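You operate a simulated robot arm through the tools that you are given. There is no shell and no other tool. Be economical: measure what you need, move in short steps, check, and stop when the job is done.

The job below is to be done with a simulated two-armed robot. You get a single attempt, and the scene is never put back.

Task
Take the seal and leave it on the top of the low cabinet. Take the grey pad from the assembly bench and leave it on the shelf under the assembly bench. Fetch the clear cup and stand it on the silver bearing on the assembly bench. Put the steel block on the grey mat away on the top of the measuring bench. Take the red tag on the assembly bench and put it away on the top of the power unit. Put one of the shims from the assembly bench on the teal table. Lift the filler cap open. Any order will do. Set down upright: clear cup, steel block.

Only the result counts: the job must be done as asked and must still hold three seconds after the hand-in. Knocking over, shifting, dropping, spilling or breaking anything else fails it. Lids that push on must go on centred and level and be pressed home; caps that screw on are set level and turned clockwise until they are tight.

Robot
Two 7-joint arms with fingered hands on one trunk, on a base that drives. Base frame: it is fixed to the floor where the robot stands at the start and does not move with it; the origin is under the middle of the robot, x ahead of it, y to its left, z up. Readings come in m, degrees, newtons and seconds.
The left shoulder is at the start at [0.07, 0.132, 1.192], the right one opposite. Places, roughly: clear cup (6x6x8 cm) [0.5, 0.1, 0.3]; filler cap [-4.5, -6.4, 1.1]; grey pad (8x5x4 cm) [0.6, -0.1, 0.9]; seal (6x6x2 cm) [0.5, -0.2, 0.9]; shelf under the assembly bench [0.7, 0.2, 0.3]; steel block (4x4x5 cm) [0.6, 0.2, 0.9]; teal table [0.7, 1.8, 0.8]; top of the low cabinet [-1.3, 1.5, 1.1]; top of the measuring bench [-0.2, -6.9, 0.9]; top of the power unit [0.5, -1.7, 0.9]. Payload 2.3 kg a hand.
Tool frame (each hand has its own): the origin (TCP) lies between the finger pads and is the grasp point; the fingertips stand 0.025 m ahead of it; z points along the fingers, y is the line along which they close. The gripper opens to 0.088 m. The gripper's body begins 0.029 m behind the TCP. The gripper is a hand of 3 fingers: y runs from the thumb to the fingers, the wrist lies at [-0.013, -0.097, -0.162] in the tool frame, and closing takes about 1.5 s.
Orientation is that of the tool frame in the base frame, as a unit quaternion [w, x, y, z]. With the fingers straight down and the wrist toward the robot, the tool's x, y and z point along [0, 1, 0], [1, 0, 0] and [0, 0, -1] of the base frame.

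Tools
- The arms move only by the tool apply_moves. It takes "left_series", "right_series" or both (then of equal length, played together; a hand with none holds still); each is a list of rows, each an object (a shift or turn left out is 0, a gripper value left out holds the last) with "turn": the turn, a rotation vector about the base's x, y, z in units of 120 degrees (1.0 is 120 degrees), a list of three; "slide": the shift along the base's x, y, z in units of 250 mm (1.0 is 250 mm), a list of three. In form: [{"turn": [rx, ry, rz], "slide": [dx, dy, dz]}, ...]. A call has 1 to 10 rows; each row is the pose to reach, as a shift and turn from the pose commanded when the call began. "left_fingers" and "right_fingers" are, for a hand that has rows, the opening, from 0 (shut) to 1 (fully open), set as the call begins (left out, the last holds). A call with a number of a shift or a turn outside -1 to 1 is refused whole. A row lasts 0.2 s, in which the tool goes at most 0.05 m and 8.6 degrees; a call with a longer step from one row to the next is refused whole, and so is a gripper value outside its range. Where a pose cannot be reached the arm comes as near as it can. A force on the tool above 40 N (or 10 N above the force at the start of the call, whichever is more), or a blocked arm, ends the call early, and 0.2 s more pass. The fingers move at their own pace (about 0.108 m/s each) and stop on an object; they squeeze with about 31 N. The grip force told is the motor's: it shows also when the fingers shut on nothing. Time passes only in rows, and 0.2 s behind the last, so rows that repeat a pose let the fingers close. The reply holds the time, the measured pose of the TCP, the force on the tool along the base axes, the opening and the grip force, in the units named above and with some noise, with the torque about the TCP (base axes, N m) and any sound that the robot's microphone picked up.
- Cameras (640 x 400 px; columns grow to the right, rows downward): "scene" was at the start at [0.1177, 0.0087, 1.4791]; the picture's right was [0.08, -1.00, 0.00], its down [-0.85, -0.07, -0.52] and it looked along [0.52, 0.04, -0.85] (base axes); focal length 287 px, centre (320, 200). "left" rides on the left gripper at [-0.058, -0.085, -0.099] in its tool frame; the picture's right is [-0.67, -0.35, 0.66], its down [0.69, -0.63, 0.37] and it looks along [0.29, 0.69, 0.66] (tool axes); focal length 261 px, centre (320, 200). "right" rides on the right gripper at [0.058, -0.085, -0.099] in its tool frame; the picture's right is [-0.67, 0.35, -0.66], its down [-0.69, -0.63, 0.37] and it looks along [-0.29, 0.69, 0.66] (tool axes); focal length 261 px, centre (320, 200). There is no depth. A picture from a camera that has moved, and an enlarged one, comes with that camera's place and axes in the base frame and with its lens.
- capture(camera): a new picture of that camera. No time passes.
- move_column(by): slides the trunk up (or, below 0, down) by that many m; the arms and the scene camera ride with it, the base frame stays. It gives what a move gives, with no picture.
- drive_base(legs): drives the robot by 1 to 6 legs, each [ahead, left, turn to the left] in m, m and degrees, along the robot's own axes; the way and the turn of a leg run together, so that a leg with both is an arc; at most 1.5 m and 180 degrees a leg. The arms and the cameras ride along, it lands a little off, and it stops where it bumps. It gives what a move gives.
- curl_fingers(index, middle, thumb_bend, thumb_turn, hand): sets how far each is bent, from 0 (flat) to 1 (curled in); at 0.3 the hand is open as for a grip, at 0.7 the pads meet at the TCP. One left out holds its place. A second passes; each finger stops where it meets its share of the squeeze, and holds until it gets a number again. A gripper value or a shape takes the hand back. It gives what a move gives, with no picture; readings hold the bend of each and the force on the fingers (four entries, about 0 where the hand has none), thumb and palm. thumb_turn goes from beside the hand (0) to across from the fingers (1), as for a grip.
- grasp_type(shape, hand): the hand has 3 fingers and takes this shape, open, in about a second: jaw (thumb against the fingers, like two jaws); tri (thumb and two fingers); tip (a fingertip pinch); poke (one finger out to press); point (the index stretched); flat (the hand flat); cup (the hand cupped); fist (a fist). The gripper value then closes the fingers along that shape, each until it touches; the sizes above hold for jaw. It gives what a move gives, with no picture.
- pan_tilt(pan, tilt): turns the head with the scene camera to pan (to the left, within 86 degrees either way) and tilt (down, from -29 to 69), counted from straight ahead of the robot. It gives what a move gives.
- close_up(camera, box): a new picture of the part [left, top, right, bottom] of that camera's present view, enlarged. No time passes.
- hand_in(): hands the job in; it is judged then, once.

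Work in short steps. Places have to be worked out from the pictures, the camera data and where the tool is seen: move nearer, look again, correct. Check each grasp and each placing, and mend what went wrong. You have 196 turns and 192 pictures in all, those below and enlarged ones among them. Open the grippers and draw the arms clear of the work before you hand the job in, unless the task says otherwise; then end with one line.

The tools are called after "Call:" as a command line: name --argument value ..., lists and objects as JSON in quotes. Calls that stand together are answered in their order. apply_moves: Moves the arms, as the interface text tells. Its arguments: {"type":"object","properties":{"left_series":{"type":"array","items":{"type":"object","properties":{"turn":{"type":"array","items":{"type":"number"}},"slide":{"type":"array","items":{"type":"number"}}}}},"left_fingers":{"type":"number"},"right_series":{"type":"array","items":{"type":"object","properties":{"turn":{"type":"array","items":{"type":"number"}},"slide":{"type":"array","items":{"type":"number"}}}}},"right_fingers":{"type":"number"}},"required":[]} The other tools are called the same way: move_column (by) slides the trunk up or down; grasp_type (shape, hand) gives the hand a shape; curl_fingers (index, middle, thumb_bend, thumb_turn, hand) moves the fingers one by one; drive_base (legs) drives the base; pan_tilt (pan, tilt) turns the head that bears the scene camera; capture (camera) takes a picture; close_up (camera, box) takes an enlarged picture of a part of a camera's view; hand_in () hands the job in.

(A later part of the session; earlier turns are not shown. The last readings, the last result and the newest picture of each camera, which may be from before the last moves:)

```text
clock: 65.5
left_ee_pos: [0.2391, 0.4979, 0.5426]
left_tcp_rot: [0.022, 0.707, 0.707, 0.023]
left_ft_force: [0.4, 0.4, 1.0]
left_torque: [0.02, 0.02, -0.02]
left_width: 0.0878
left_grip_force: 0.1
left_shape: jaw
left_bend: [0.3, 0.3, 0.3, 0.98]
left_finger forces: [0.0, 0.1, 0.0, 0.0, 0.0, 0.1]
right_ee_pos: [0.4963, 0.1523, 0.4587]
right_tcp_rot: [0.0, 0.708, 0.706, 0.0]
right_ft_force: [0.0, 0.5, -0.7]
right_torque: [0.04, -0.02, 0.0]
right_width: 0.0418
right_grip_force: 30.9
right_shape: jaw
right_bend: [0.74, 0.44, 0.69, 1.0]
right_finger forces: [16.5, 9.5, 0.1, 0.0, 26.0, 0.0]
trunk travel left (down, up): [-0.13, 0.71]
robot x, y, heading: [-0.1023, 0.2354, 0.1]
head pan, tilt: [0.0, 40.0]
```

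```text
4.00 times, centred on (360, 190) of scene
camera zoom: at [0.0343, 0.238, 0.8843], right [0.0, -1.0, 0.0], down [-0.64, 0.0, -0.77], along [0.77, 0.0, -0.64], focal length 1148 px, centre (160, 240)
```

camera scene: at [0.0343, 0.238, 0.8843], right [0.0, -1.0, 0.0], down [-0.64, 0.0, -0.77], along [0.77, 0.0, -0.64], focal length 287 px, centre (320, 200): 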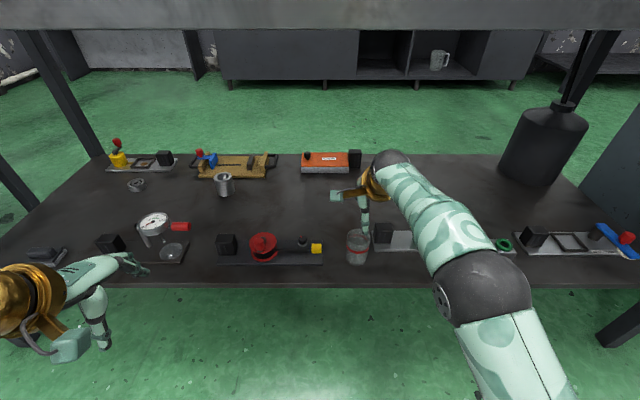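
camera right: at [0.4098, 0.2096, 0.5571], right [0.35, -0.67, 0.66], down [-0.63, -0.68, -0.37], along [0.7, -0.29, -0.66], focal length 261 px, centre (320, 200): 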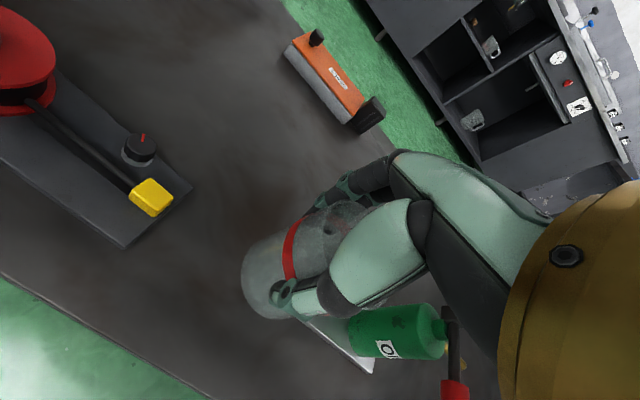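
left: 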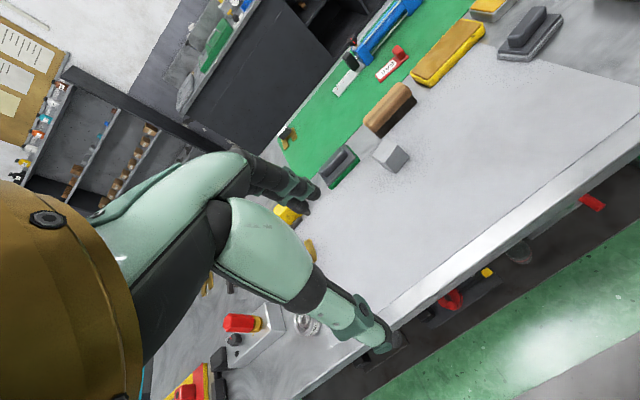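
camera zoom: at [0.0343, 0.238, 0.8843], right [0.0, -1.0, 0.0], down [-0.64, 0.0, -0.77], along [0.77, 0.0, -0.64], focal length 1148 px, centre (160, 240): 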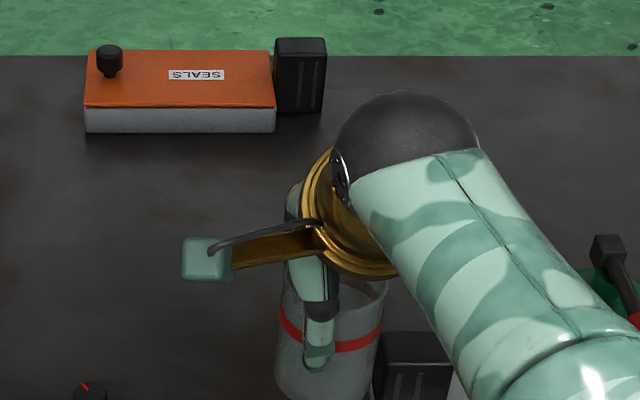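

The cup is held upright. I draw the hand in 0.1 m, drive back 0.17 m, and then raise the trunk.

Call:
apply_moves --right_series '[{"slide": [-0.1, 0, 0]}, {"slide": [-0.2, 0, 0]}, {"slide": [-0.3, 0, 0]}, {"slide": [-0.4, 0, 0]}]'

Call:
drive_base --legs '[[-0.18, 0, 0]]'

Call:
move_column --by 0.4

Call:
move_column --by 0.22

Call:
capture --camera "scene"

Call:
capture --camera "right"

```text
clock: 66.5
left_ee_pos: [0.2393, 0.4984, 0.5423]
left_tcp_rot: [0.021, 0.706, 0.707, 0.024]
left_ft_force: [-0.6, 0.0, -0.8]
left_torque: [0.01, 0.01, 0.01]
left_width: 0.0879
left_grip_force: 0.1
left_shape: jaw
left_bend: [0.3, 0.3, 0.3, 0.98]
left_finger forces: [0.0, 0.1, 0.1, 0.0, 0.0, 0.0]
right_ee_pos: [0.3952, 0.1508, 0.4608]
right_tcp_rot: [0.002, 0.707, 0.707, 0.001]
right_ft_force: [0.5, -0.3, 0.0]
right_torque: [0.03, 0.04, 0.02]
right_width: 0.0418
right_grip_force: 31.0
right_shape: jaw
right_bend: [0.74, 0.44, 0.69, 1.0]
right_finger forces: [16.4, 9.1, 0.0, 0.1, 25.8, 0.1]
trunk travel left (down, up): [-0.13, 0.71]
robot x, y, heading: [-0.1022, 0.2343, -0.0]
head pan, tilt: [0.0, 40.0]
```

```text
clock: 68.0
left_ee_pos: [0.0608, 0.499, 0.542]
left_tcp_rot: [0.02, 0.706, 0.708, 0.024]
left_ft_force: [-0.4, -0.2, 0.5]
left_torque: [0.02, -0.01, -0.02]
left_width: 0.0878
left_grip_force: 0.1
left_shape: jaw
left_bend: [0.3, 0.3, 0.3, 0.98]
left_finger forces: [0.1, 0.0, 0.0, 0.1, 0.1, 0.0]
right_ee_pos: [0.217, 0.1509, 0.4604]
right_tcp_rot: [0.001, 0.707, 0.707, 0.0]
right_ft_force: [-0.6, -0.9, -1.8]
right_torque: [0.01, -0.01, 0.0]
right_width: 0.0417
right_grip_force: 31.1
right_shape: jaw
right_bend: [0.74, 0.44, 0.69, 1.0]
right_finger forces: [16.4, 9.2, 0.1, 0.0, 25.8, 0.0]
trunk travel left (down, up): [-0.13, 0.71]
robot x, y, heading: [-0.2766, 0.2346, -0.1]
head pan, tilt: [0.0, 40.0]
```

```text
clock: 71.8
left_ee_pos: [0.0598, 0.4983, 0.9435]
left_tcp_rot: [0.022, 0.706, 0.708, 0.023]
left_ft_force: [-0.1, -0.3, -0.3]
left_torque: [-0.03, 0.0, 0.02]
left_width: 0.088
left_grip_force: 0.1
left_shape: jaw
left_bend: [0.3, 0.3, 0.3, 0.98]
left_finger forces: [0.0, 0.0, 0.0, 0.0, 0.1, 0.0]
right_ee_pos: [0.2159, 0.151, 0.8599]
right_tcp_rot: [0.001, 0.707, 0.707, 0.0]
right_ft_force: [-0.2, 0.3, -0.2]
right_torque: [0.03, -0.01, 0.01]
right_width: 0.0415
right_grip_force: 31.6
right_shape: jaw
right_bend: [0.74, 0.44, 0.69, 1.0]
right_finger forces: [16.4, 9.0, 0.0, 0.1, 25.7, 0.1]
trunk travel left (down, up): [-0.53, 0.31]
robot x, y, heading: [-0.2795, 0.2321, -0.2]
head pan, tilt: [0.0, 40.0]
```

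```text
clock: 74.1
left_ee_pos: [0.0613, 0.499, 1.1618]
left_tcp_rot: [0.02, 0.706, 0.708, 0.024]
left_ft_force: [-0.6, 0.8, 0.4]
left_torque: [0.01, -0.01, 0.0]
left_width: 0.0881
left_grip_force: 0.0
left_shape: jaw
left_bend: [0.3, 0.3, 0.3, 0.98]
left_finger forces: [0.1, 0.0, 0.0, 0.1, 0.1, 0.0]
right_ee_pos: [0.2162, 0.1506, 1.0795]
right_tcp_rot: [0.001, 0.707, 0.707, -0.001]
right_ft_force: [-0.6, -0.2, -0.8]
right_torque: [-0.01, 0.01, 0.0]
right_width: 0.0414
right_grip_force: 30.3
right_shape: jaw
right_bend: [0.74, 0.44, 0.69, 1.0]
right_finger forces: [16.4, 9.1, 0.0, 0.1, 25.7, 0.0]
trunk travel left (down, up): [-0.75, 0.09]
robot x, y, heading: [-0.2771, 0.2364, 0.1]
head pan, tilt: [0.0, 40.0]
```

```text
138 pictures are left
camera scene: at [-0.1438, 0.238, 1.5042], right [0.0, -1.0, 0.0], down [-0.64, 0.0, -0.77], along [0.77, 0.0, -0.64], focal length 287 px, centre (320, 200)
```

scene: 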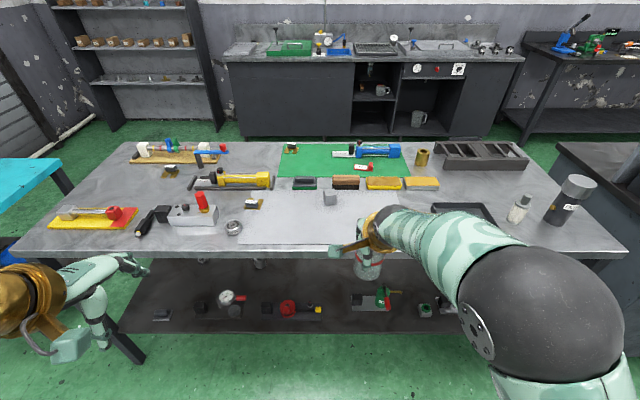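

```text
137 pictures are left
camera right: at [0.1309, 0.2082, 1.1786], right [0.35, -0.67, 0.66], down [-0.63, -0.69, -0.37], along [0.7, -0.28, -0.66], focal length 261 px, centre (320, 200)
```

right: 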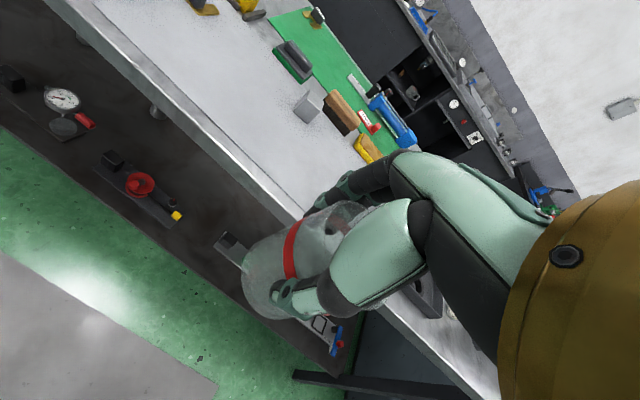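

I zoom on the bearing to fix its place.

Call:
close_up --camera "scene" --box '[150, 180, 310, 280]'

```text
4.00 times, centred on (230, 230) of scene
camera zoom: at [-0.1438, 0.238, 1.5042], right [0.0, -1.0, 0.0], down [-0.64, 0.0, -0.77], along [0.77, 0.0, -0.64], focal length 1148 px, centre (680, 80)
```

zoom: 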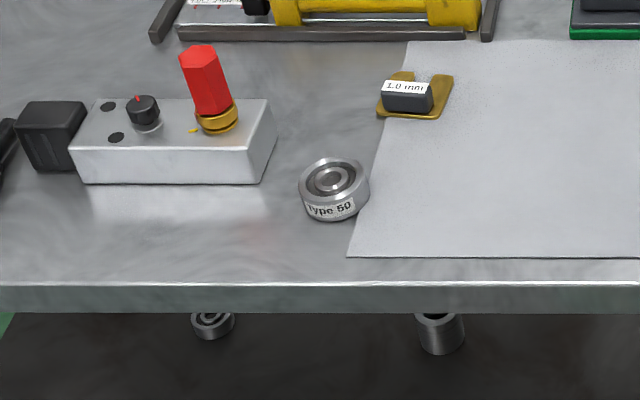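

Bearing top centre is at about (0.47, 0.498). I drive left 0.35 m and forward 0.2 m, well above the bench items.

Call:
drive_base --legs '[[0, 0.35, 0], [0.2, 0, 0]]'

Call:
apply_moves --right_series '[{"slide": [0.1, 0.015, -0.05]}, {"slide": [0.2, 0.03, -0.15]}, {"slide": [0.22, 0.03, -0.25]}]'

Call:
capture --camera "right"

Call:
capture --camera "scene"

```text
clock: 77.6
left_ee_pos: [0.2544, 0.8494, 1.1641]
left_tcp_rot: [0.022, 0.704, 0.709, 0.025]
left_ft_force: [0.0, 0.1, -0.6]
left_torque: [0.03, -0.01, 0.0]
left_width: 0.088
left_grip_force: 0.0
left_shape: jaw
left_bend: [0.3, 0.3, 0.3, 0.98]
left_finger forces: [0.0, 0.0, 0.0, 0.0, 0.0, 0.0]
right_ee_pos: [0.4122, 0.5014, 1.0811]
right_tcp_rot: [0.001, 0.706, 0.708, 0.002]
right_ft_force: [-0.7, 0.4, -0.1]
right_torque: [0.04, -0.04, 0.02]
right_width: 0.0416
right_grip_force: 30.9
right_shape: jaw
right_bend: [0.74, 0.44, 0.69, 1.0]
right_finger forces: [16.4, 9.1, 0.0, 0.0, 25.6, 0.1]
trunk travel left (down, up): [-0.75, 0.09]
robot x, y, heading: [-0.0788, 0.5839, 0.6]
head pan, tilt: [0.0, 40.0]
```

```text
clock: 78.4
left_ee_pos: [0.2601, 0.8499, 1.1635]
left_tcp_rot: [0.021, 0.705, 0.709, 0.024]
left_ft_force: [-0.2, -0.1, -0.4]
left_torque: [-0.03, 0.03, 0.0]
left_width: 0.0878
left_grip_force: 0.1
left_shape: jaw
left_bend: [0.3, 0.3, 0.3, 0.98]
left_finger forces: [0.1, 0.1, 0.1, 0.0, 0.0, 0.0]
right_ee_pos: [0.4722, 0.5093, 1.0157]
right_tcp_rot: [0.001, 0.707, 0.708, 0.001]
right_ft_force: [0.0, 0.9, -0.8]
right_torque: [0.0, 0.01, -0.02]
right_width: 0.0415
right_grip_force: 31.1
right_shape: jaw
right_bend: [0.74, 0.44, 0.69, 1.0]
right_finger forces: [16.4, 9.0, 0.0, 0.1, 25.6, 0.0]
trunk travel left (down, up): [-0.75, 0.09]
robot x, y, heading: [-0.0823, 0.5806, -0.1]
head pan, tilt: [0.0, 40.0]
```

```text
135 pictures are left
camera right: at [0.3861, 0.5665, 1.1147], right [0.35, -0.67, 0.66], down [-0.63, -0.69, -0.37], along [0.7, -0.28, -0.66], focal length 261 px, centre (320, 200)
```

right: 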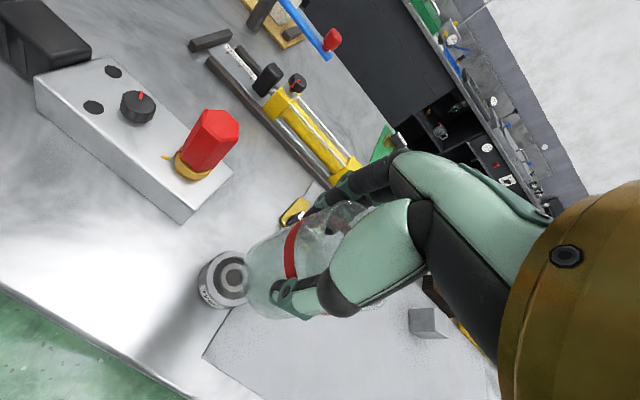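

```text
134 pictures are left
camera scene: at [0.0547, 0.5881, 1.5042], right [0.0, -1.0, 0.0], down [-0.64, 0.0, -0.77], along [0.77, 0.0, -0.64], focal length 287 px, centre (320, 200)
```

scene: 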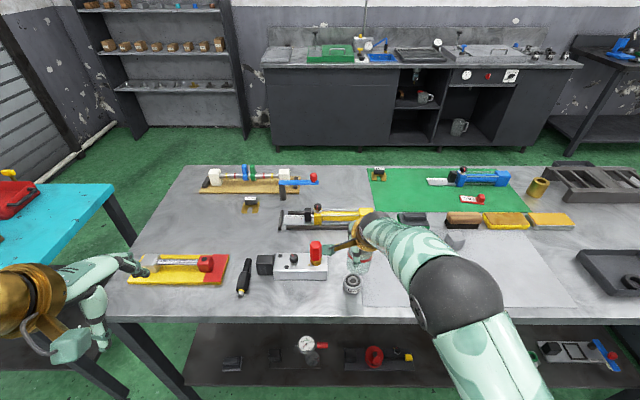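

I zoom on the cup and bearing from the scene camera to compare their centres.

Call:
close_up --camera "scene" --box '[310, 225, 406, 300]'

Call:
close_up --camera "right" --box '[180, 180, 372, 330]'

```text
5.33 times, centred on (358, 262) of scene
camera zoom: at [0.0547, 0.5881, 1.5042], right [0.0, -1.0, 0.0], down [-0.64, 0.0, -0.77], along [0.77, 0.0, -0.64], focal length 1530 px, centre (117, -133)
```

zoom: 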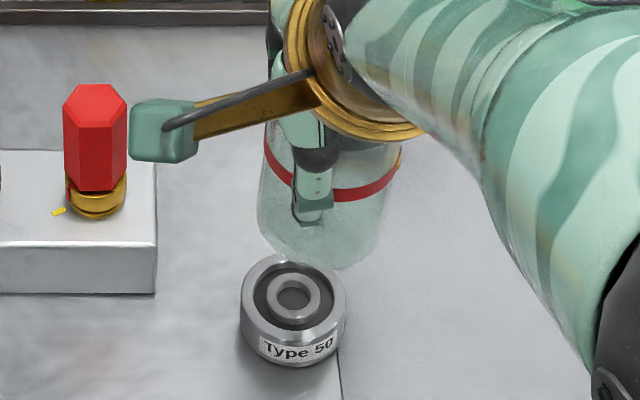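

```text
2.67 times, centred on (276, 255) of right
camera zoom: at [0.3861, 0.5665, 1.1147], right [0.35, -0.67, 0.66], down [-0.63, -0.69, -0.37], along [0.7, -0.28, -0.66], focal length 695 px, centre (437, 53)
```

zoom: 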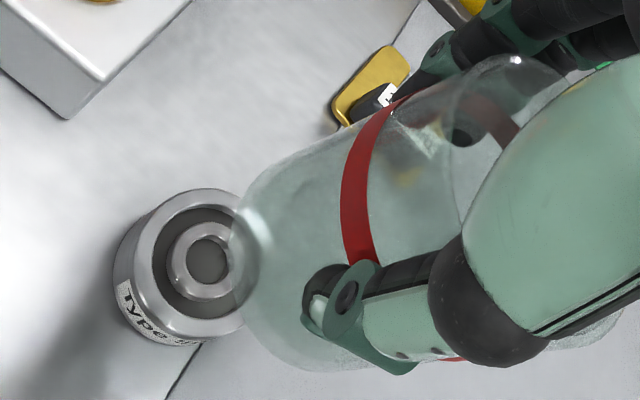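

Cup bottom centre is about (0.4645, 0.5005) and the bearing (0.4725, 0.509). I shift by 8 mm each way and lower 45 mm.

Call:
apply_moves --right_series '[{"slide": [0.032, 0.034, -0.03]}, {"slide": [0.032, 0.034, -0.1]}, {"slide": [0.032, 0.034, -0.16]}]'

Call:
close_up --camera "scene" --box '[310, 235, 406, 310]'

Call:
close_up --camera "right" --box '[180, 180, 372, 330]'

```text
clock: 79.2
left_ee_pos: [0.2586, 0.8497, 1.1639]
left_tcp_rot: [0.021, 0.704, 0.709, 0.024]
left_ft_force: [0.1, -1.0, -0.9]
left_torque: [0.04, -0.01, 0.0]
left_width: 0.0878
left_grip_force: 0.1
left_shape: jaw
left_bend: [0.3, 0.3, 0.3, 0.98]
left_finger forces: [0.0, 0.0, 0.1, 0.1, 0.0, 0.1]
right_ee_pos: [0.478, 0.5185, 0.9759]
right_tcp_rot: [0.001, 0.706, 0.708, 0.0]
right_ft_force: [-0.5, -0.1, -0.7]
right_torque: [0.01, 0.02, 0.0]
right_width: 0.0409
right_grip_force: 31.6
right_shape: jaw
right_bend: [0.74, 0.44, 0.69, 1.0]
right_finger forces: [16.3, 8.9, 0.1, 0.0, 25.5, 0.0]
trunk travel left (down, up): [-0.75, 0.09]
robot x, y, heading: [-0.0833, 0.5889, 0.4]
head pan, tilt: [0.0, 40.0]
```

```text
5.33 times, centred on (358, 272) of scene
camera zoom: at [0.0537, 0.5881, 1.5043], right [0.0, -1.0, 0.0], down [-0.64, 0.0, -0.77], along [0.77, 0.0, -0.64], focal length 1530 px, centre (117, -187)
```

zoom: 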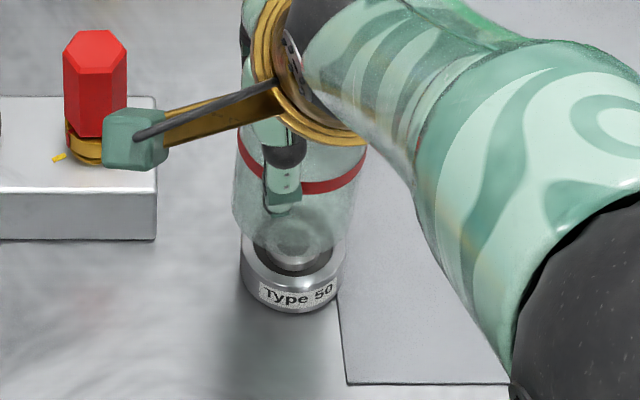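

```text
2.67 times, centred on (276, 255) of right
camera zoom: at [0.3917, 0.5753, 1.0754], right [0.35, -0.67, 0.66], down [-0.63, -0.69, -0.37], along [0.7, -0.28, -0.66], focal length 695 px, centre (437, 53)
```

zoom: 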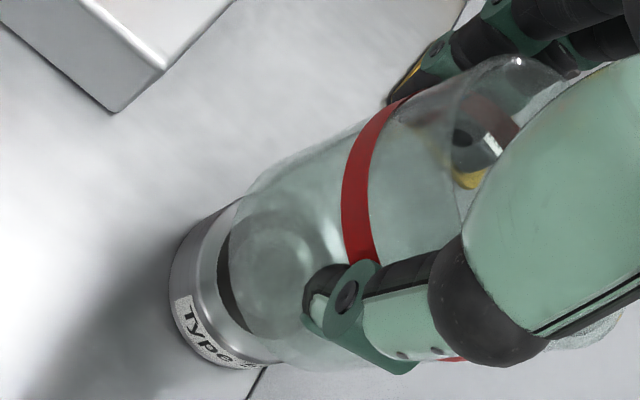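

The cup is centred over the bearing. I lower in small steps until it rests.

Call:
apply_moves --right_series '[{"slide": [0, 0, -0.03]}, {"slide": [0, 0, -0.05]}, {"slide": [0, 0, -0.065]}, {"slide": [0, 0, -0.08]}]'

Call:
close_up --camera "scene" --box '[310, 235, 406, 310]'

Call:
close_up --camera "right" --box '[180, 180, 372, 330]'

```text
clock: 80.2
left_ee_pos: [0.259, 0.8493, 1.1625]
left_tcp_rot: [0.022, 0.705, 0.708, 0.024]
left_ft_force: [0.3, -0.6, 0.4]
left_torque: [0.04, 0.0, -0.02]
left_width: 0.0881
left_grip_force: 0.0
left_shape: jaw
left_bend: [0.3, 0.3, 0.3, 0.98]
left_finger forces: [0.1, 0.1, 0.0, 0.1, 0.0, 0.0]
right_ee_pos: [0.4783, 0.5185, 0.9568]
right_tcp_rot: [0.001, 0.707, 0.707, 0.001]
right_ft_force: [0.7, 0.1, 0.0]
right_torque: [0.05, -0.01, 0.0]
right_width: 0.0411
right_grip_force: 31.1
right_shape: jaw
right_bend: [0.74, 0.44, 0.69, 1.0]
right_finger forces: [16.3, 8.9, 0.0, 0.0, 25.5, 0.1]
trunk travel left (down, up): [-0.75, 0.09]
robot x, y, heading: [-0.0789, 0.5826, 0.3]
head pan, tilt: [0.0, 40.0]
```

```text
5.33 times, centred on (358, 272) of scene
camera zoom: at [0.0538, 0.5883, 1.5043], right [0.0, -1.0, 0.0], down [-0.64, 0.0, -0.77], along [0.77, 0.0, -0.64], focal length 1530 px, centre (117, -187)
```

zoom: 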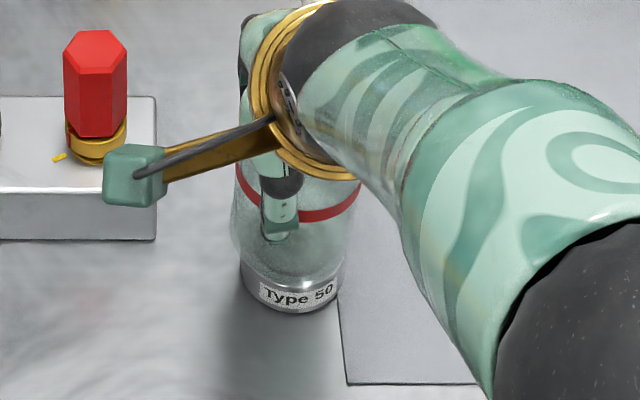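

```text
2.67 times, centred on (276, 255) of right
camera zoom: at [0.3915, 0.5753, 1.0557], right [0.35, -0.67, 0.66], down [-0.63, -0.69, -0.37], along [0.7, -0.28, -0.66], focal length 695 px, centre (437, 53)
```

zoom: 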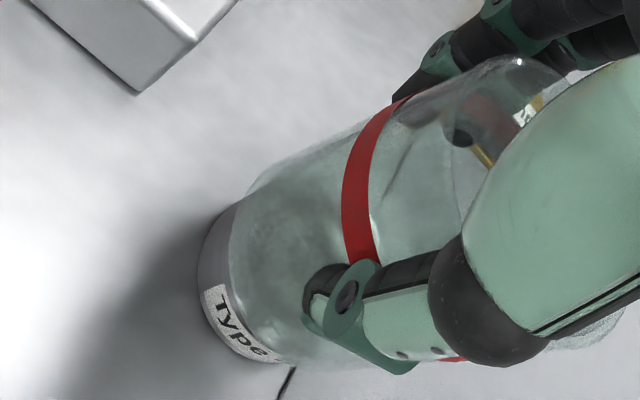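

Almost down. I continue in 2 mm steps.

Call:
apply_moves --right_series '[{"slide": [0, 0, -0.01]}, {"slide": [0, 0, -0.02]}, {"slide": [0, 0, -0.03]}, {"slide": [0, 0, -0.04]}, {"slide": [0, 0, -0.05]}]'

Call:
close_up --camera "right" --box '[180, 180, 372, 330]'

```text
clock: 81.4
left_ee_pos: [0.2584, 0.8493, 1.1629]
left_tcp_rot: [0.021, 0.705, 0.708, 0.023]
left_ft_force: [0.6, -0.3, 0.0]
left_torque: [0.02, 0.01, -0.03]
left_width: 0.0879
left_grip_force: 0.2
left_shape: jaw
left_bend: [0.3, 0.3, 0.3, 0.98]
left_finger forces: [0.1, 0.0, 0.0, 0.0, 0.0, 0.0]
right_ee_pos: [0.4774, 0.5172, 0.9451]
right_tcp_rot: [0.0, 0.706, 0.708, 0.0]
right_ft_force: [0.5, 0.6, 0.7]
right_torque: [0.03, 0.0, 0.01]
right_width: 0.0414
right_grip_force: 31.4
right_shape: jaw
right_bend: [0.74, 0.44, 0.69, 1.0]
right_finger forces: [16.5, 8.8, 0.0, 0.0, 25.5, 0.1]
trunk travel left (down, up): [-0.75, 0.09]
robot x, y, heading: [-0.0815, 0.5865, 0.2]
head pan, tilt: [0.0, 40.0]
```

```text
2.67 times, centred on (276, 255) of right
camera zoom: at [0.3909, 0.5753, 1.0433], right [0.35, -0.67, 0.66], down [-0.63, -0.69, -0.37], along [0.7, -0.28, -0.66], focal length 695 px, centre (437, 53)
```

zoom: 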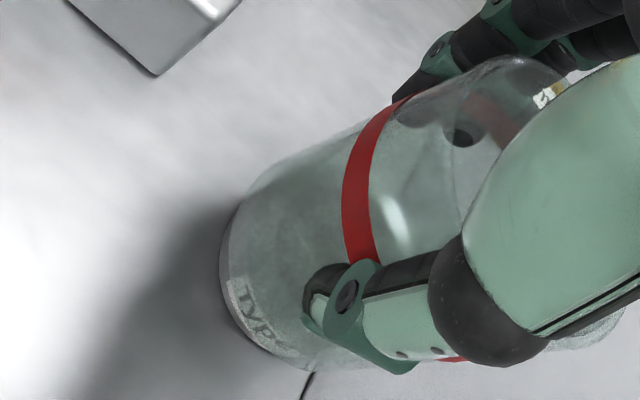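

Very near contact; I continue.

Call:
apply_moves --right_series '[{"slide": [0, 0, -0.01]}, {"slide": [0, 0, -0.02]}, {"slide": [0, 0, -0.03]}, {"slide": [0, 0, -0.03]}]'

Call:
close_up --camera "right" --box '[180, 180, 372, 330]'

Call:
close_up --camera "scene" --box '[310, 235, 406, 310]'

```text
clock: 82.4
left_ee_pos: [0.2551, 0.8512, 1.1633]
left_tcp_rot: [0.022, 0.705, 0.709, 0.024]
left_ft_force: [0.2, -0.2, 0.4]
left_torque: [-0.01, 0.0, -0.01]
left_width: 0.0878
left_grip_force: 0.0
left_shape: jaw
left_bend: [0.3, 0.3, 0.3, 0.98]
left_finger forces: [0.0, 0.0, 0.1, 0.1, 0.0, 0.1]
right_ee_pos: [0.4753, 0.5183, 0.9394]
right_tcp_rot: [0.002, 0.705, 0.709, 0.003]
right_ft_force: [1.1, -1.3, 11.0]
right_torque: [-0.04, -0.09, -0.03]
right_width: 0.0413
right_grip_force: 31.3
right_shape: jaw
right_bend: [0.74, 0.44, 0.69, 1.0]
right_finger forces: [17.4, 10.7, 0.0, 0.0, 26.6, 0.0]
trunk travel left (down, up): [-0.75, 0.09]
robot x, y, heading: [-0.0772, 0.5895, 0.4]
head pan, tilt: [0.0, 40.0]
```

```text
2.67 times, centred on (276, 255) of right
camera zoom: at [0.3894, 0.5758, 1.038], right [0.35, -0.67, 0.66], down [-0.62, -0.69, -0.37], along [0.7, -0.28, -0.66], focal length 695 px, centre (437, 53)
```

zoom: 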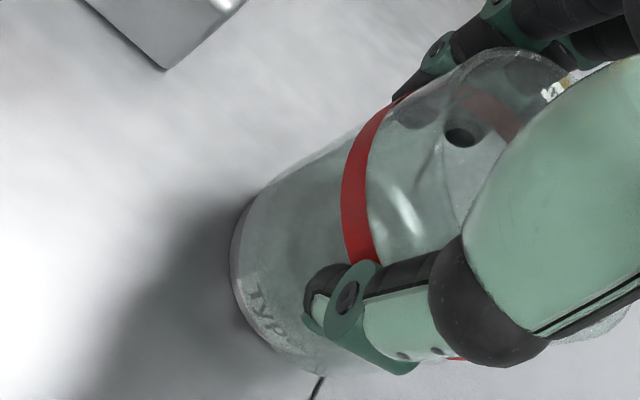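

```text
5.33 times, centred on (358, 272) of scene
camera zoom: at [0.0505, 0.5888, 1.5047], right [0.0, -1.0, 0.0], down [-0.64, 0.0, -0.77], along [0.77, 0.0, -0.64], focal length 1530 px, centre (117, -187)
```

zoom: 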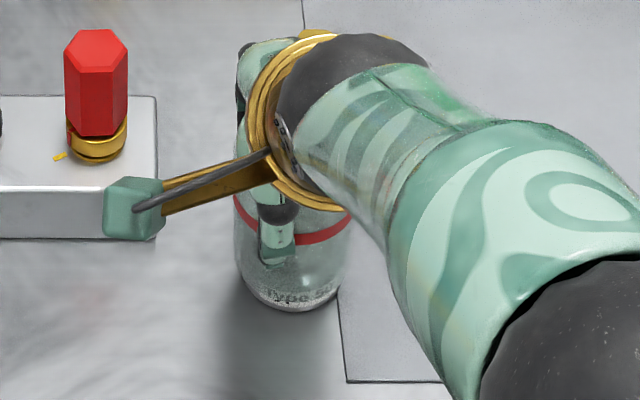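

Contact at 11 N, as expected for the bearing top. I zoom in tightly to verify before releasing.

Call:
close_up --camera "scene" --box '[344, 268, 384, 298]'

Call:
close_up --camera "right" --box '[240, 240, 320, 320]'

```text
13.33 times, centred on (364, 283) of scene
camera zoom: at [0.0505, 0.5888, 1.5047], right [0.0, -1.0, 0.0], down [-0.64, 0.0, -0.77], along [0.77, 0.0, -0.64], focal length 3825 px, centre (-267, -907)
```

zoom: 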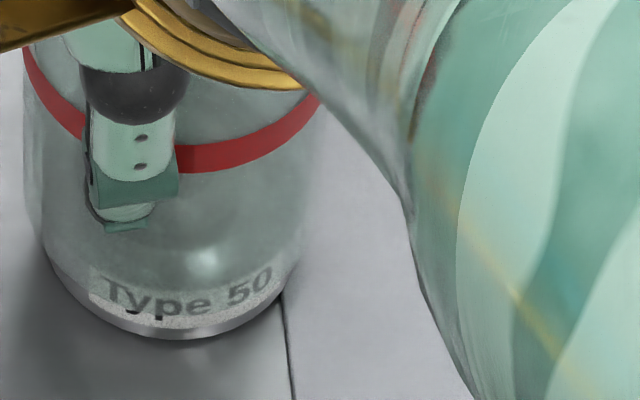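

```text
5.00 times, centred on (280, 280) of right
camera zoom: at [0.3894, 0.5758, 1.038], right [0.35, -0.67, 0.66], down [-0.62, -0.69, -0.37], along [0.7, -0.28, -0.66], focal length 1303 px, centre (520, -200)
```

zoom: 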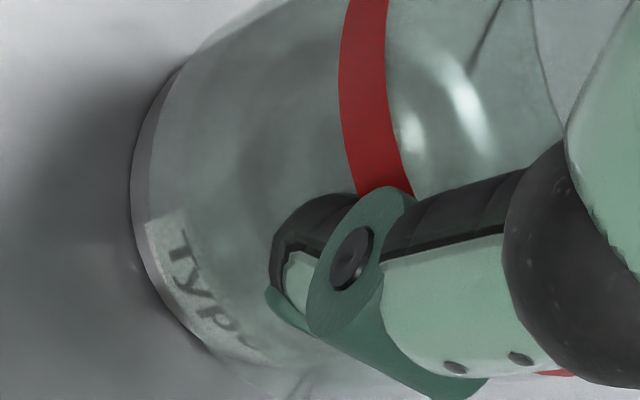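

The cup rests on the bearing but looks about 5 mm too near the robot. I lift slightly, shift +6 mm in x and set down again.

Call:
apply_moves --right_series '[{"slide": [0.0, 0, 0.045]}, {"slide": [0.028, 0, 0.045]}, {"slide": [0.028, 0, 0.02]}, {"slide": [0.028, 0, 0.005]}, {"slide": [0.028, 0, 0.0]}, {"slide": [0.028, 0, 0.0]}]'

Call:
close_up --camera "scene" --box '[344, 268, 384, 298]'

```text
clock: 83.8
left_ee_pos: [0.2562, 0.8509, 1.1654]
left_tcp_rot: [0.021, 0.705, 0.709, 0.024]
left_ft_force: [-0.2, -0.6, 0.0]
left_torque: [0.0, 0.01, 0.03]
left_width: 0.0879
left_grip_force: 0.1
left_shape: jaw
left_bend: [0.3, 0.3, 0.3, 0.98]
left_finger forces: [0.1, 0.1, 0.0, 0.1, 0.0, 0.1]
right_ee_pos: [0.4834, 0.5188, 0.9403]
right_tcp_rot: [0.003, 0.706, 0.708, 0.003]
right_ft_force: [1.9, 0.0, 10.6]
right_torque: [-0.05, -0.05, 0.02]
right_width: 0.0414
right_grip_force: 31.0
right_shape: jaw
right_bend: [0.74, 0.44, 0.69, 1.0]
right_finger forces: [17.3, 10.5, 0.1, 0.0, 26.6, 0.0]
trunk travel left (down, up): [-0.75, 0.09]
robot x, y, heading: [-0.0819, 0.5835, 0.6]
head pan, tilt: [0.0, 40.0]
```

```text
13.33 times, centred on (364, 283) of scene
camera zoom: at [0.0507, 0.5889, 1.5047], right [0.0, -1.0, 0.0], down [-0.64, 0.0, -0.77], along [0.77, 0.0, -0.64], focal length 3825 px, centre (-267, -907)
```

zoom: 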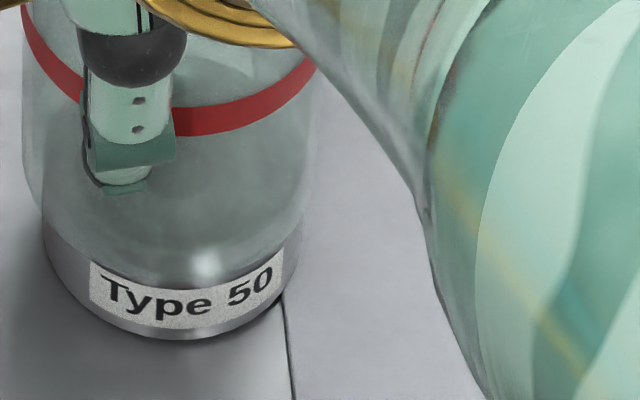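

Much better: the whole label shows below the cup. I unload the force and open the hand.

Call:
apply_moves --right_series '[{"slide": [0, 0, 0.004]}, {"slide": [0, 0, 0.004]}]'

Call:
apply_moves --right_series '[{"slide": [0, 0, 0]}, {"slide": [0, 0, 0]}, {"slide": [0, 0, 0]}, {"slide": [0, 0, 0]}, {"slide": [0, 0, 0]}, {"slide": [0, 0, 0]}]' --right_fingers 1

Call:
capture --camera "right"

Call:
close_up --camera "scene" --box '[310, 225, 406, 300]'

```text
clock: 84.4
left_ee_pos: [0.2558, 0.8497, 1.1642]
left_tcp_rot: [0.021, 0.705, 0.709, 0.024]
left_ft_force: [0.2, 0.1, -0.1]
left_torque: [0.0, 0.01, -0.03]
left_width: 0.0881
left_grip_force: 0.1
left_shape: jaw
left_bend: [0.3, 0.3, 0.3, 0.98]
left_finger forces: [0.1, 0.0, 0.0, 0.0, 0.0, 0.1]
right_ee_pos: [0.4832, 0.5187, 0.9406]
right_tcp_rot: [0.001, 0.706, 0.708, 0.001]
right_ft_force: [2.7, -0.1, 11.1]
right_torque: [-0.06, -0.14, 0.01]
right_width: 0.0411
right_grip_force: 31.5
right_shape: jaw
right_bend: [0.74, 0.44, 0.69, 1.0]
right_finger forces: [17.9, 10.9, 0.1, 0.1, 26.2, 0.0]
trunk travel left (down, up): [-0.75, 0.09]
robot x, y, heading: [-0.0805, 0.5847, 0.4]
head pan, tilt: [0.0, 40.0]
```

```text
clock: 85.8
left_ee_pos: [0.2572, 0.8506, 1.163]
left_tcp_rot: [0.021, 0.705, 0.709, 0.024]
left_ft_force: [-1.0, 0.2, 0.5]
left_torque: [0.0, 0.04, -0.03]
left_width: 0.0882
left_grip_force: 0.1
left_shape: jaw
left_bend: [0.3, 0.3, 0.3, 0.98]
left_finger forces: [0.0, 0.0, 0.0, 0.1, 0.1, 0.1]
right_ee_pos: [0.4834, 0.5173, 0.9393]
right_tcp_rot: [0.001, 0.706, 0.709, 0.001]
right_ft_force: [0.2, 0.0, 0.5]
right_torque: [0.03, -0.01, 0.0]
right_width: 0.0878
right_grip_force: 0.0
right_shape: jaw
right_bend: [0.3, 0.3, 0.3, 0.98]
right_finger forces: [0.0, 0.1, 0.0, 0.0, 0.1, 0.1]
trunk travel left (down, up): [-0.75, 0.09]
robot x, y, heading: [-0.079, 0.5847, 0.4]
head pan, tilt: [0.0, 40.0]
```

```text
121 pictures are left
camera right: at [0.3979, 0.5753, 1.0374], right [0.35, -0.67, 0.66], down [-0.63, -0.69, -0.37], along [0.7, -0.28, -0.66], focal length 261 px, centre (320, 200)
```

right: 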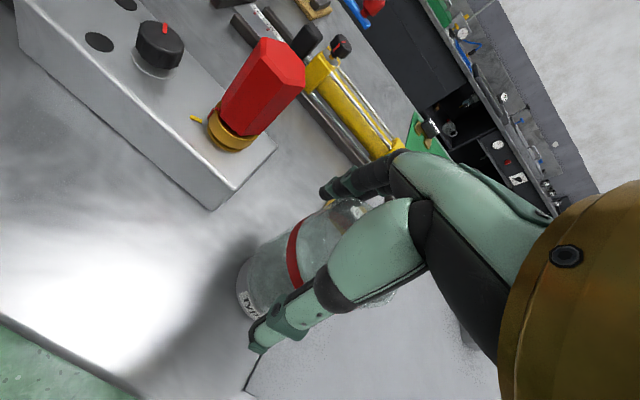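

```text
5.33 times, centred on (358, 262) of scene
camera zoom: at [0.0532, 0.5884, 1.5043], right [0.0, -1.0, 0.0], down [-0.64, 0.0, -0.77], along [0.77, 0.0, -0.64], focal length 1530 px, centre (117, -133)
```

zoom: 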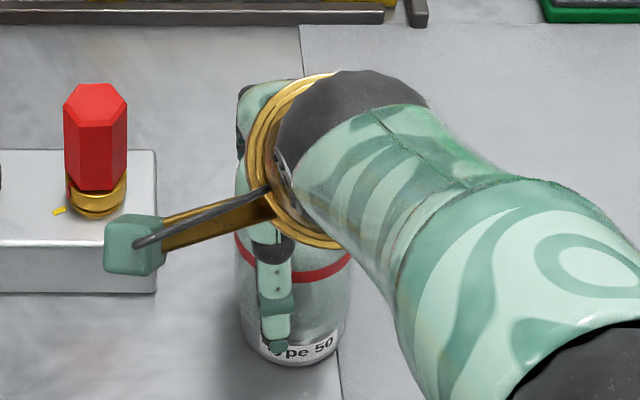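

The cup stands. I raise the hand straight up and then check.

Call:
apply_moves --right_series '[{"slide": [0, 0, 0.06]}, {"slide": [0, 0, 0.16]}, {"slide": [0, 0, 0.32]}, {"slide": [0, 0, 0.5]}, {"slide": [0, 0, 0.66]}]'

Call:
capture --camera "right"

Call:
capture --camera "scene"

```text
clock: 87.0
left_ee_pos: [0.2575, 0.8513, 1.1623]
left_tcp_rot: [0.02, 0.705, 0.708, 0.024]
left_ft_force: [-0.2, 0.2, -0.4]
left_torque: [0.0, -0.01, 0.01]
left_width: 0.0877
left_grip_force: 0.1
left_shape: jaw
left_bend: [0.3, 0.3, 0.3, 0.98]
left_finger forces: [0.0, 0.0, 0.0, 0.0, 0.1, 0.0]
right_ee_pos: [0.4823, 0.5187, 1.1034]
right_tcp_rot: [0.001, 0.706, 0.709, 0.001]
right_ft_force: [0.5, -0.1, 0.2]
right_torque: [0.01, -0.02, 0.01]
right_width: 0.0875
right_grip_force: 0.0
right_shape: jaw
right_bend: [0.3, 0.3, 0.3, 0.98]
right_finger forces: [0.0, 0.1, 0.0, 0.0, 0.0, 0.1]
trunk travel left (down, up): [-0.75, 0.09]
robot x, y, heading: [-0.0803, 0.586, -0.0]
head pan, tilt: [0.0, 40.0]
```

```text
119 pictures are left
camera right: at [0.397, 0.575, 1.2026], right [0.35, -0.67, 0.66], down [-0.63, -0.69, -0.37], along [0.7, -0.28, -0.66], focal length 261 px, centre (320, 200)
```

right: 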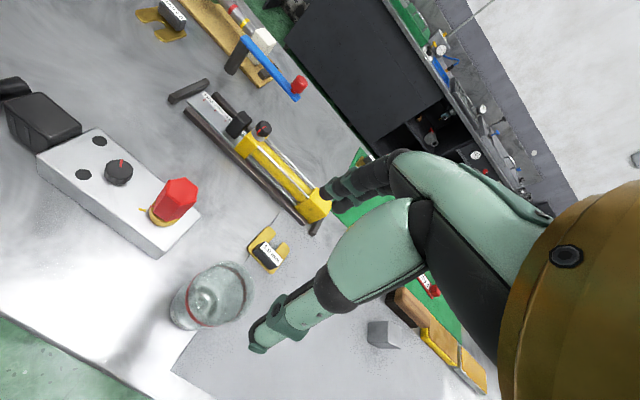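

```text
118 pictures are left
camera scene: at [0.0528, 0.5883, 1.5043], right [0.0, -1.0, 0.0], down [-0.64, 0.0, -0.77], along [0.77, 0.0, -0.64], focal length 287 px, centre (320, 200)
```

scene: 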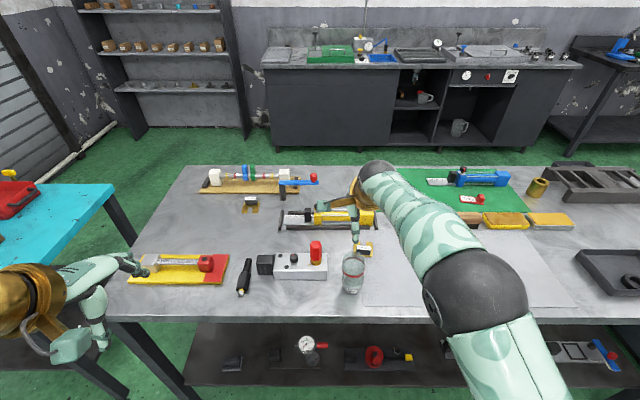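

The cup stands centred on the bearing. Next the 1.0 mm shim at about (0.57, 0.471) with the left hand, yawed 90° so the wrist stays clear of the cup. I reposition the base and level the left tool.

Call:
drive_base --legs '[[0, -0.19, 0], [0.07, 0, 0]]'

Call:
apply_moves --left_series '[{"turn": [0, 0.03, 0], "slide": [0.1, 0, 0]}, {"turn": [0, 0.03, 0], "slide": [0.2, 0, 0]}]'

Call:
apply_moves --left_series '[{"turn": [0, 0, -0.07]}, {"turn": [0, 0, -0.14]}, {"turn": [0, 0, -0.21]}, {"turn": [0, 0, -0.28]}, {"turn": [0, 0, -0.35]}, {"turn": [0, 0, -0.42]}, {"turn": [0, 0, -0.49]}, {"turn": [0, 0, -0.56]}, {"turn": [0, 0, -0.63]}, {"turn": [0, 0, -0.7]}]'

Call:
capture --camera "scene"

```text
clock: 89.2
left_ee_pos: [0.3224, 0.662, 1.1653]
left_tcp_rot: [0.024, 0.705, 0.708, 0.026]
left_ft_force: [-0.3, 0.7, 0.6]
left_torque: [0.04, 0.0, 0.0]
left_width: 0.0881
left_grip_force: 0.1
left_shape: jaw
left_bend: [0.3, 0.3, 0.3, 0.98]
left_finger forces: [0.1, 0.0, 0.1, 0.0, 0.0, 0.0]
right_ee_pos: [0.5499, 0.3291, 1.1063]
right_tcp_rot: [0.005, 0.706, 0.708, 0.002]
right_ft_force: [-0.5, 0.3, -0.4]
right_torque: [-0.02, -0.02, -0.02]
right_width: 0.0877
right_grip_force: 0.1
right_shape: jaw
right_bend: [0.3, 0.3, 0.3, 0.98]
right_finger forces: [0.0, 0.1, 0.0, 0.0, 0.1, 0.1]
trunk travel left (down, up): [-0.75, 0.09]
robot x, y, heading: [-0.0113, 0.3958, 0.3]
head pan, tilt: [0.0, 40.0]
```

```text
clock: 89.8
left_ee_pos: [0.3797, 0.6611, 1.1634]
left_tcp_rot: [-0.001, 0.705, 0.709, 0.003]
left_ft_force: [-0.1, -0.3, 0.7]
left_torque: [0.0, 0.01, -0.01]
left_width: 0.088
left_grip_force: 0.1
left_shape: jaw
left_bend: [0.3, 0.3, 0.3, 0.98]
left_finger forces: [0.0, 0.0, 0.0, 0.1, 0.0, 0.1]
right_ee_pos: [0.5556, 0.3293, 1.1038]
right_tcp_rot: [0.002, 0.706, 0.708, 0.001]
right_ft_force: [-0.6, -0.6, -0.1]
right_torque: [0.0, 0.01, -0.01]
right_width: 0.0877
right_grip_force: 0.0
right_shape: jaw
right_bend: [0.3, 0.3, 0.3, 0.98]
right_finger forces: [0.0, 0.0, 0.1, 0.0, 0.1, 0.0]
trunk travel left (down, up): [-0.75, 0.09]
robot x, y, heading: [-0.0112, 0.3941, 0.2]
head pan, tilt: [0.0, 40.0]
```

```text
clock: 92.0
left_ee_pos: [0.2429, 0.4888, 1.1993]
left_tcp_rot: [-0.002, 0.998, 0.057, 0.002]
left_ft_force: [-0.7, 0.1, -0.2]
left_torque: [-0.01, 0.0, -0.02]
left_width: 0.088
left_grip_force: 0.3
left_shape: jaw
left_bend: [0.3, 0.3, 0.3, 0.98]
left_finger forces: [0.0, 0.0, 0.0, 0.0, 0.1, 0.0]
left hand out of reach, approached as far as the arm can: row 3, 4, 5, 6, 7, 8, 9, 10
right_ee_pos: [0.5566, 0.329, 1.1024]
right_tcp_rot: [0.001, 0.706, 0.708, 0.0]
right_ft_force: [0.2, 0.4, 0.7]
right_torque: [0.04, -0.01, -0.01]
right_width: 0.0878
right_grip_force: 0.1
right_shape: jaw
right_bend: [0.3, 0.3, 0.3, 0.98]
right_finger forces: [0.0, 0.0, 0.0, 0.0, 0.0, 0.0]
trunk travel left (down, up): [-0.75, 0.09]
robot x, y, heading: [-0.0054, 0.3946, 0.3]
head pan, tilt: [0.0, 40.0]
```

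```text
117 pictures are left
camera scene: at [0.1254, 0.3985, 1.5043], right [0.01, -1.0, 0.0], down [-0.64, 0.0, -0.77], along [0.77, 0.0, -0.64], focal length 287 px, centre (320, 200)
```

scene: 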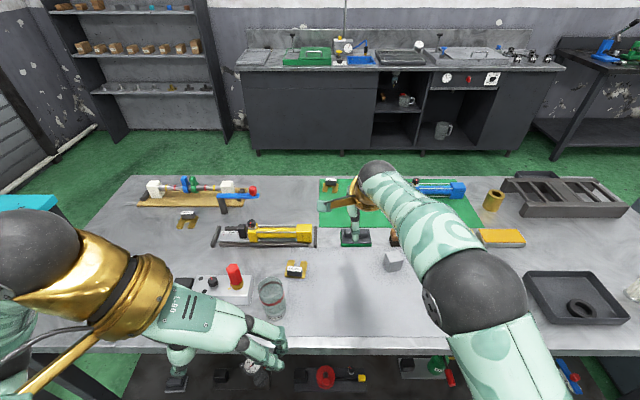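

The left tool is now yawed with the wrist to the left. I move it to above the shim at z≈1.03.

Call:
apply_moves --left_series '[{"slide": [0.16, -0.01, -0.02]}, {"slide": [0.32, -0.02, -0.08]}, {"slide": [0.48, -0.03, -0.15]}, {"slide": [0.64, -0.04, -0.25]}, {"slide": [0.8, -0.05, -0.35]}, {"slide": [0.96, -0.06, -0.45]}, {"slide": [1.0, -0.065, -0.5]}, {"slide": [1.0, -0.065, -0.6], "turn": [0, 0, -0.05]}]'

Call:
capture --camera "left"

Call:
capture --camera "scene"

```text
clock: 93.8
left_ee_pos: [0.2703, 0.4039, 1.1352]
left_tcp_rot: [-0.001, 1.0, 0.026, 0.002]
left_ft_force: [-0.5, -0.5, -0.7]
left_torque: [0.01, -0.02, 0.0]
left_width: 0.0878
left_grip_force: 0.0
left_shape: jaw
left_bend: [0.3, 0.3, 0.3, 0.98]
left_finger forces: [0.0, 0.0, 0.0, 0.0, 0.0, 0.0]
left hand out of reach, approached as far as the arm can: row 1, 2, 3, 4, 5, 6, 7, 8
right_ee_pos: [0.5575, 0.3275, 1.1028]
right_tcp_rot: [0.0, 0.705, 0.709, 0.002]
right_ft_force: [-0.1, 0.1, -0.2]
right_torque: [0.0, 0.0, 0.04]
right_width: 0.0877
right_grip_force: 0.0
right_shape: jaw
right_bend: [0.3, 0.3, 0.3, 0.98]
right_finger forces: [0.1, 0.0, 0.0, 0.0, 0.0, 0.1]
trunk travel left (down, up): [-0.75, 0.09]
robot x, y, heading: [-0.0116, 0.3936, 0.3]
head pan, tilt: [0.0, 40.0]
```

```text
116 pictures are left
camera left: at [0.2079, 0.4841, 1.2334], right [-0.68, 0.32, -0.66], down [0.65, 0.66, -0.36], along [0.32, -0.68, -0.66], focal length 261 px, centre (320, 200)
```

left: 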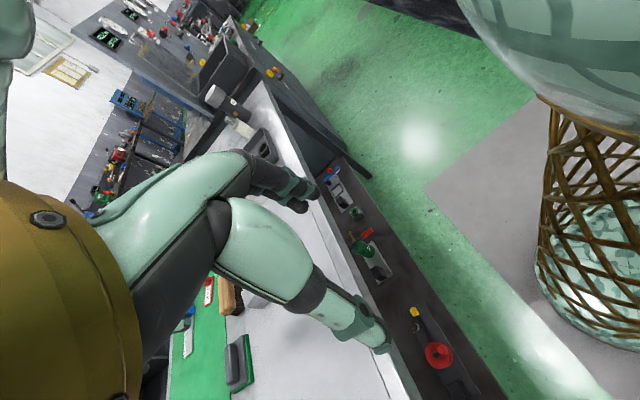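

```text
115 pictures are left
camera scene: at [0.1259, 0.3972, 1.5043], right [0.01, -1.0, 0.0], down [-0.64, 0.0, -0.77], along [0.77, 0.01, -0.64], focal length 287 px, centre (320, 200)
```

scene: 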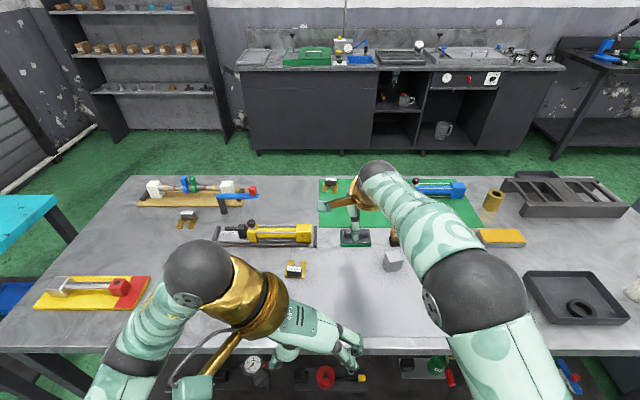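

That yaw is not reachable with the left arm. I bring the left hand back to its earlier pose and will use the right hand with nearly the default orientation instead.

Call:
apply_moves --left_series '[{"turn": [0, 0, 0.07], "slide": [0, 0.05, 0.05]}, {"turn": [0, 0, 0.14], "slide": [0, 0.12, 0.1]}, {"turn": [0, 0, 0.21], "slide": [0, 0.2, 0.1]}, {"turn": [0, 0, 0.28], "slide": [0, 0.28, 0.1]}, {"turn": [0, 0, 0.35], "slide": [0, 0.38, 0.1]}, {"turn": [0, 0, 0.42], "slide": [0, 0.5, 0.1]}, {"turn": [0, 0, 0.49], "slide": [0, 0.62, 0.1]}, {"turn": [0, 0, 0.56], "slide": [0.0, 0.74, 0.1]}, {"turn": [0, 0, 0.63], "slide": [0.1, 0.86, 0.1]}, {"turn": [0, 0, 0.7], "slide": [0.1, 0.92, 0.1]}]'

Call:
capture --camera "scene"

Call:
capture --camera "right"

```text
clock: 96.0
left_ee_pos: [0.2883, 0.633, 1.163]
left_tcp_rot: [-0.002, 0.741, 0.672, 0.001]
left_ft_force: [-0.6, 0.4, -0.6]
left_torque: [0.01, 0.0, -0.02]
left_width: 0.088
left_grip_force: 0.1
left_shape: jaw
left_bend: [0.3, 0.3, 0.3, 0.98]
left_finger forces: [0.0, 0.0, 0.0, 0.1, 0.0, 0.0]
right_ee_pos: [0.556, 0.3291, 1.1038]
right_tcp_rot: [0.0, 0.706, 0.708, 0.0]
right_ft_force: [-0.3, 0.5, -0.4]
right_torque: [-0.04, 0.01, 0.01]
right_width: 0.0878
right_grip_force: 0.0
right_shape: jaw
right_bend: [0.3, 0.3, 0.3, 0.98]
right_finger forces: [0.0, 0.0, 0.1, 0.0, 0.0, 0.1]
trunk travel left (down, up): [-0.75, 0.09]
robot x, y, heading: [-0.0079, 0.3927, 0.4]
head pan, tilt: [0.0, 40.0]
```

```text
114 pictures are left
camera scene: at [0.1252, 0.3996, 1.5043], right [0.01, -1.0, 0.0], down [-0.64, 0.0, -0.77], along [0.77, 0.0, -0.64], focal length 287 px, centre (320, 200)
```

scene: 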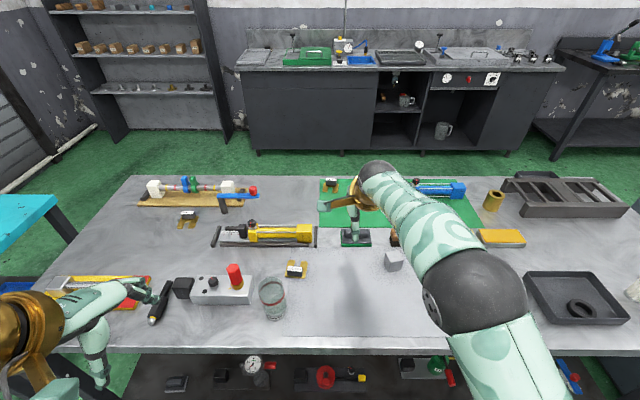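

```text
113 pictures are left
camera right: at [0.4695, 0.3867, 1.202], right [0.35, -0.67, 0.66], down [-0.63, -0.69, -0.37], along [0.7, -0.28, -0.66], focal length 261 px, centre (320, 200)
```

right: 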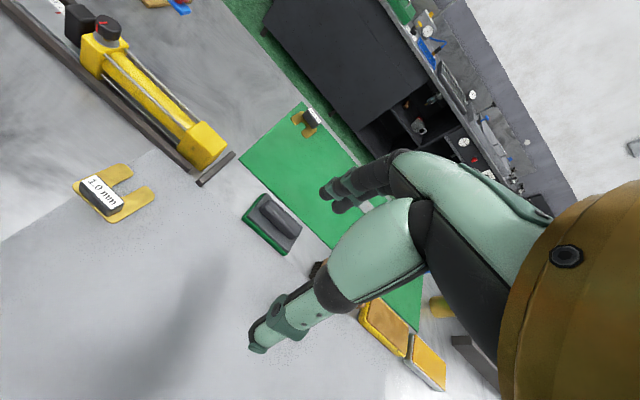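

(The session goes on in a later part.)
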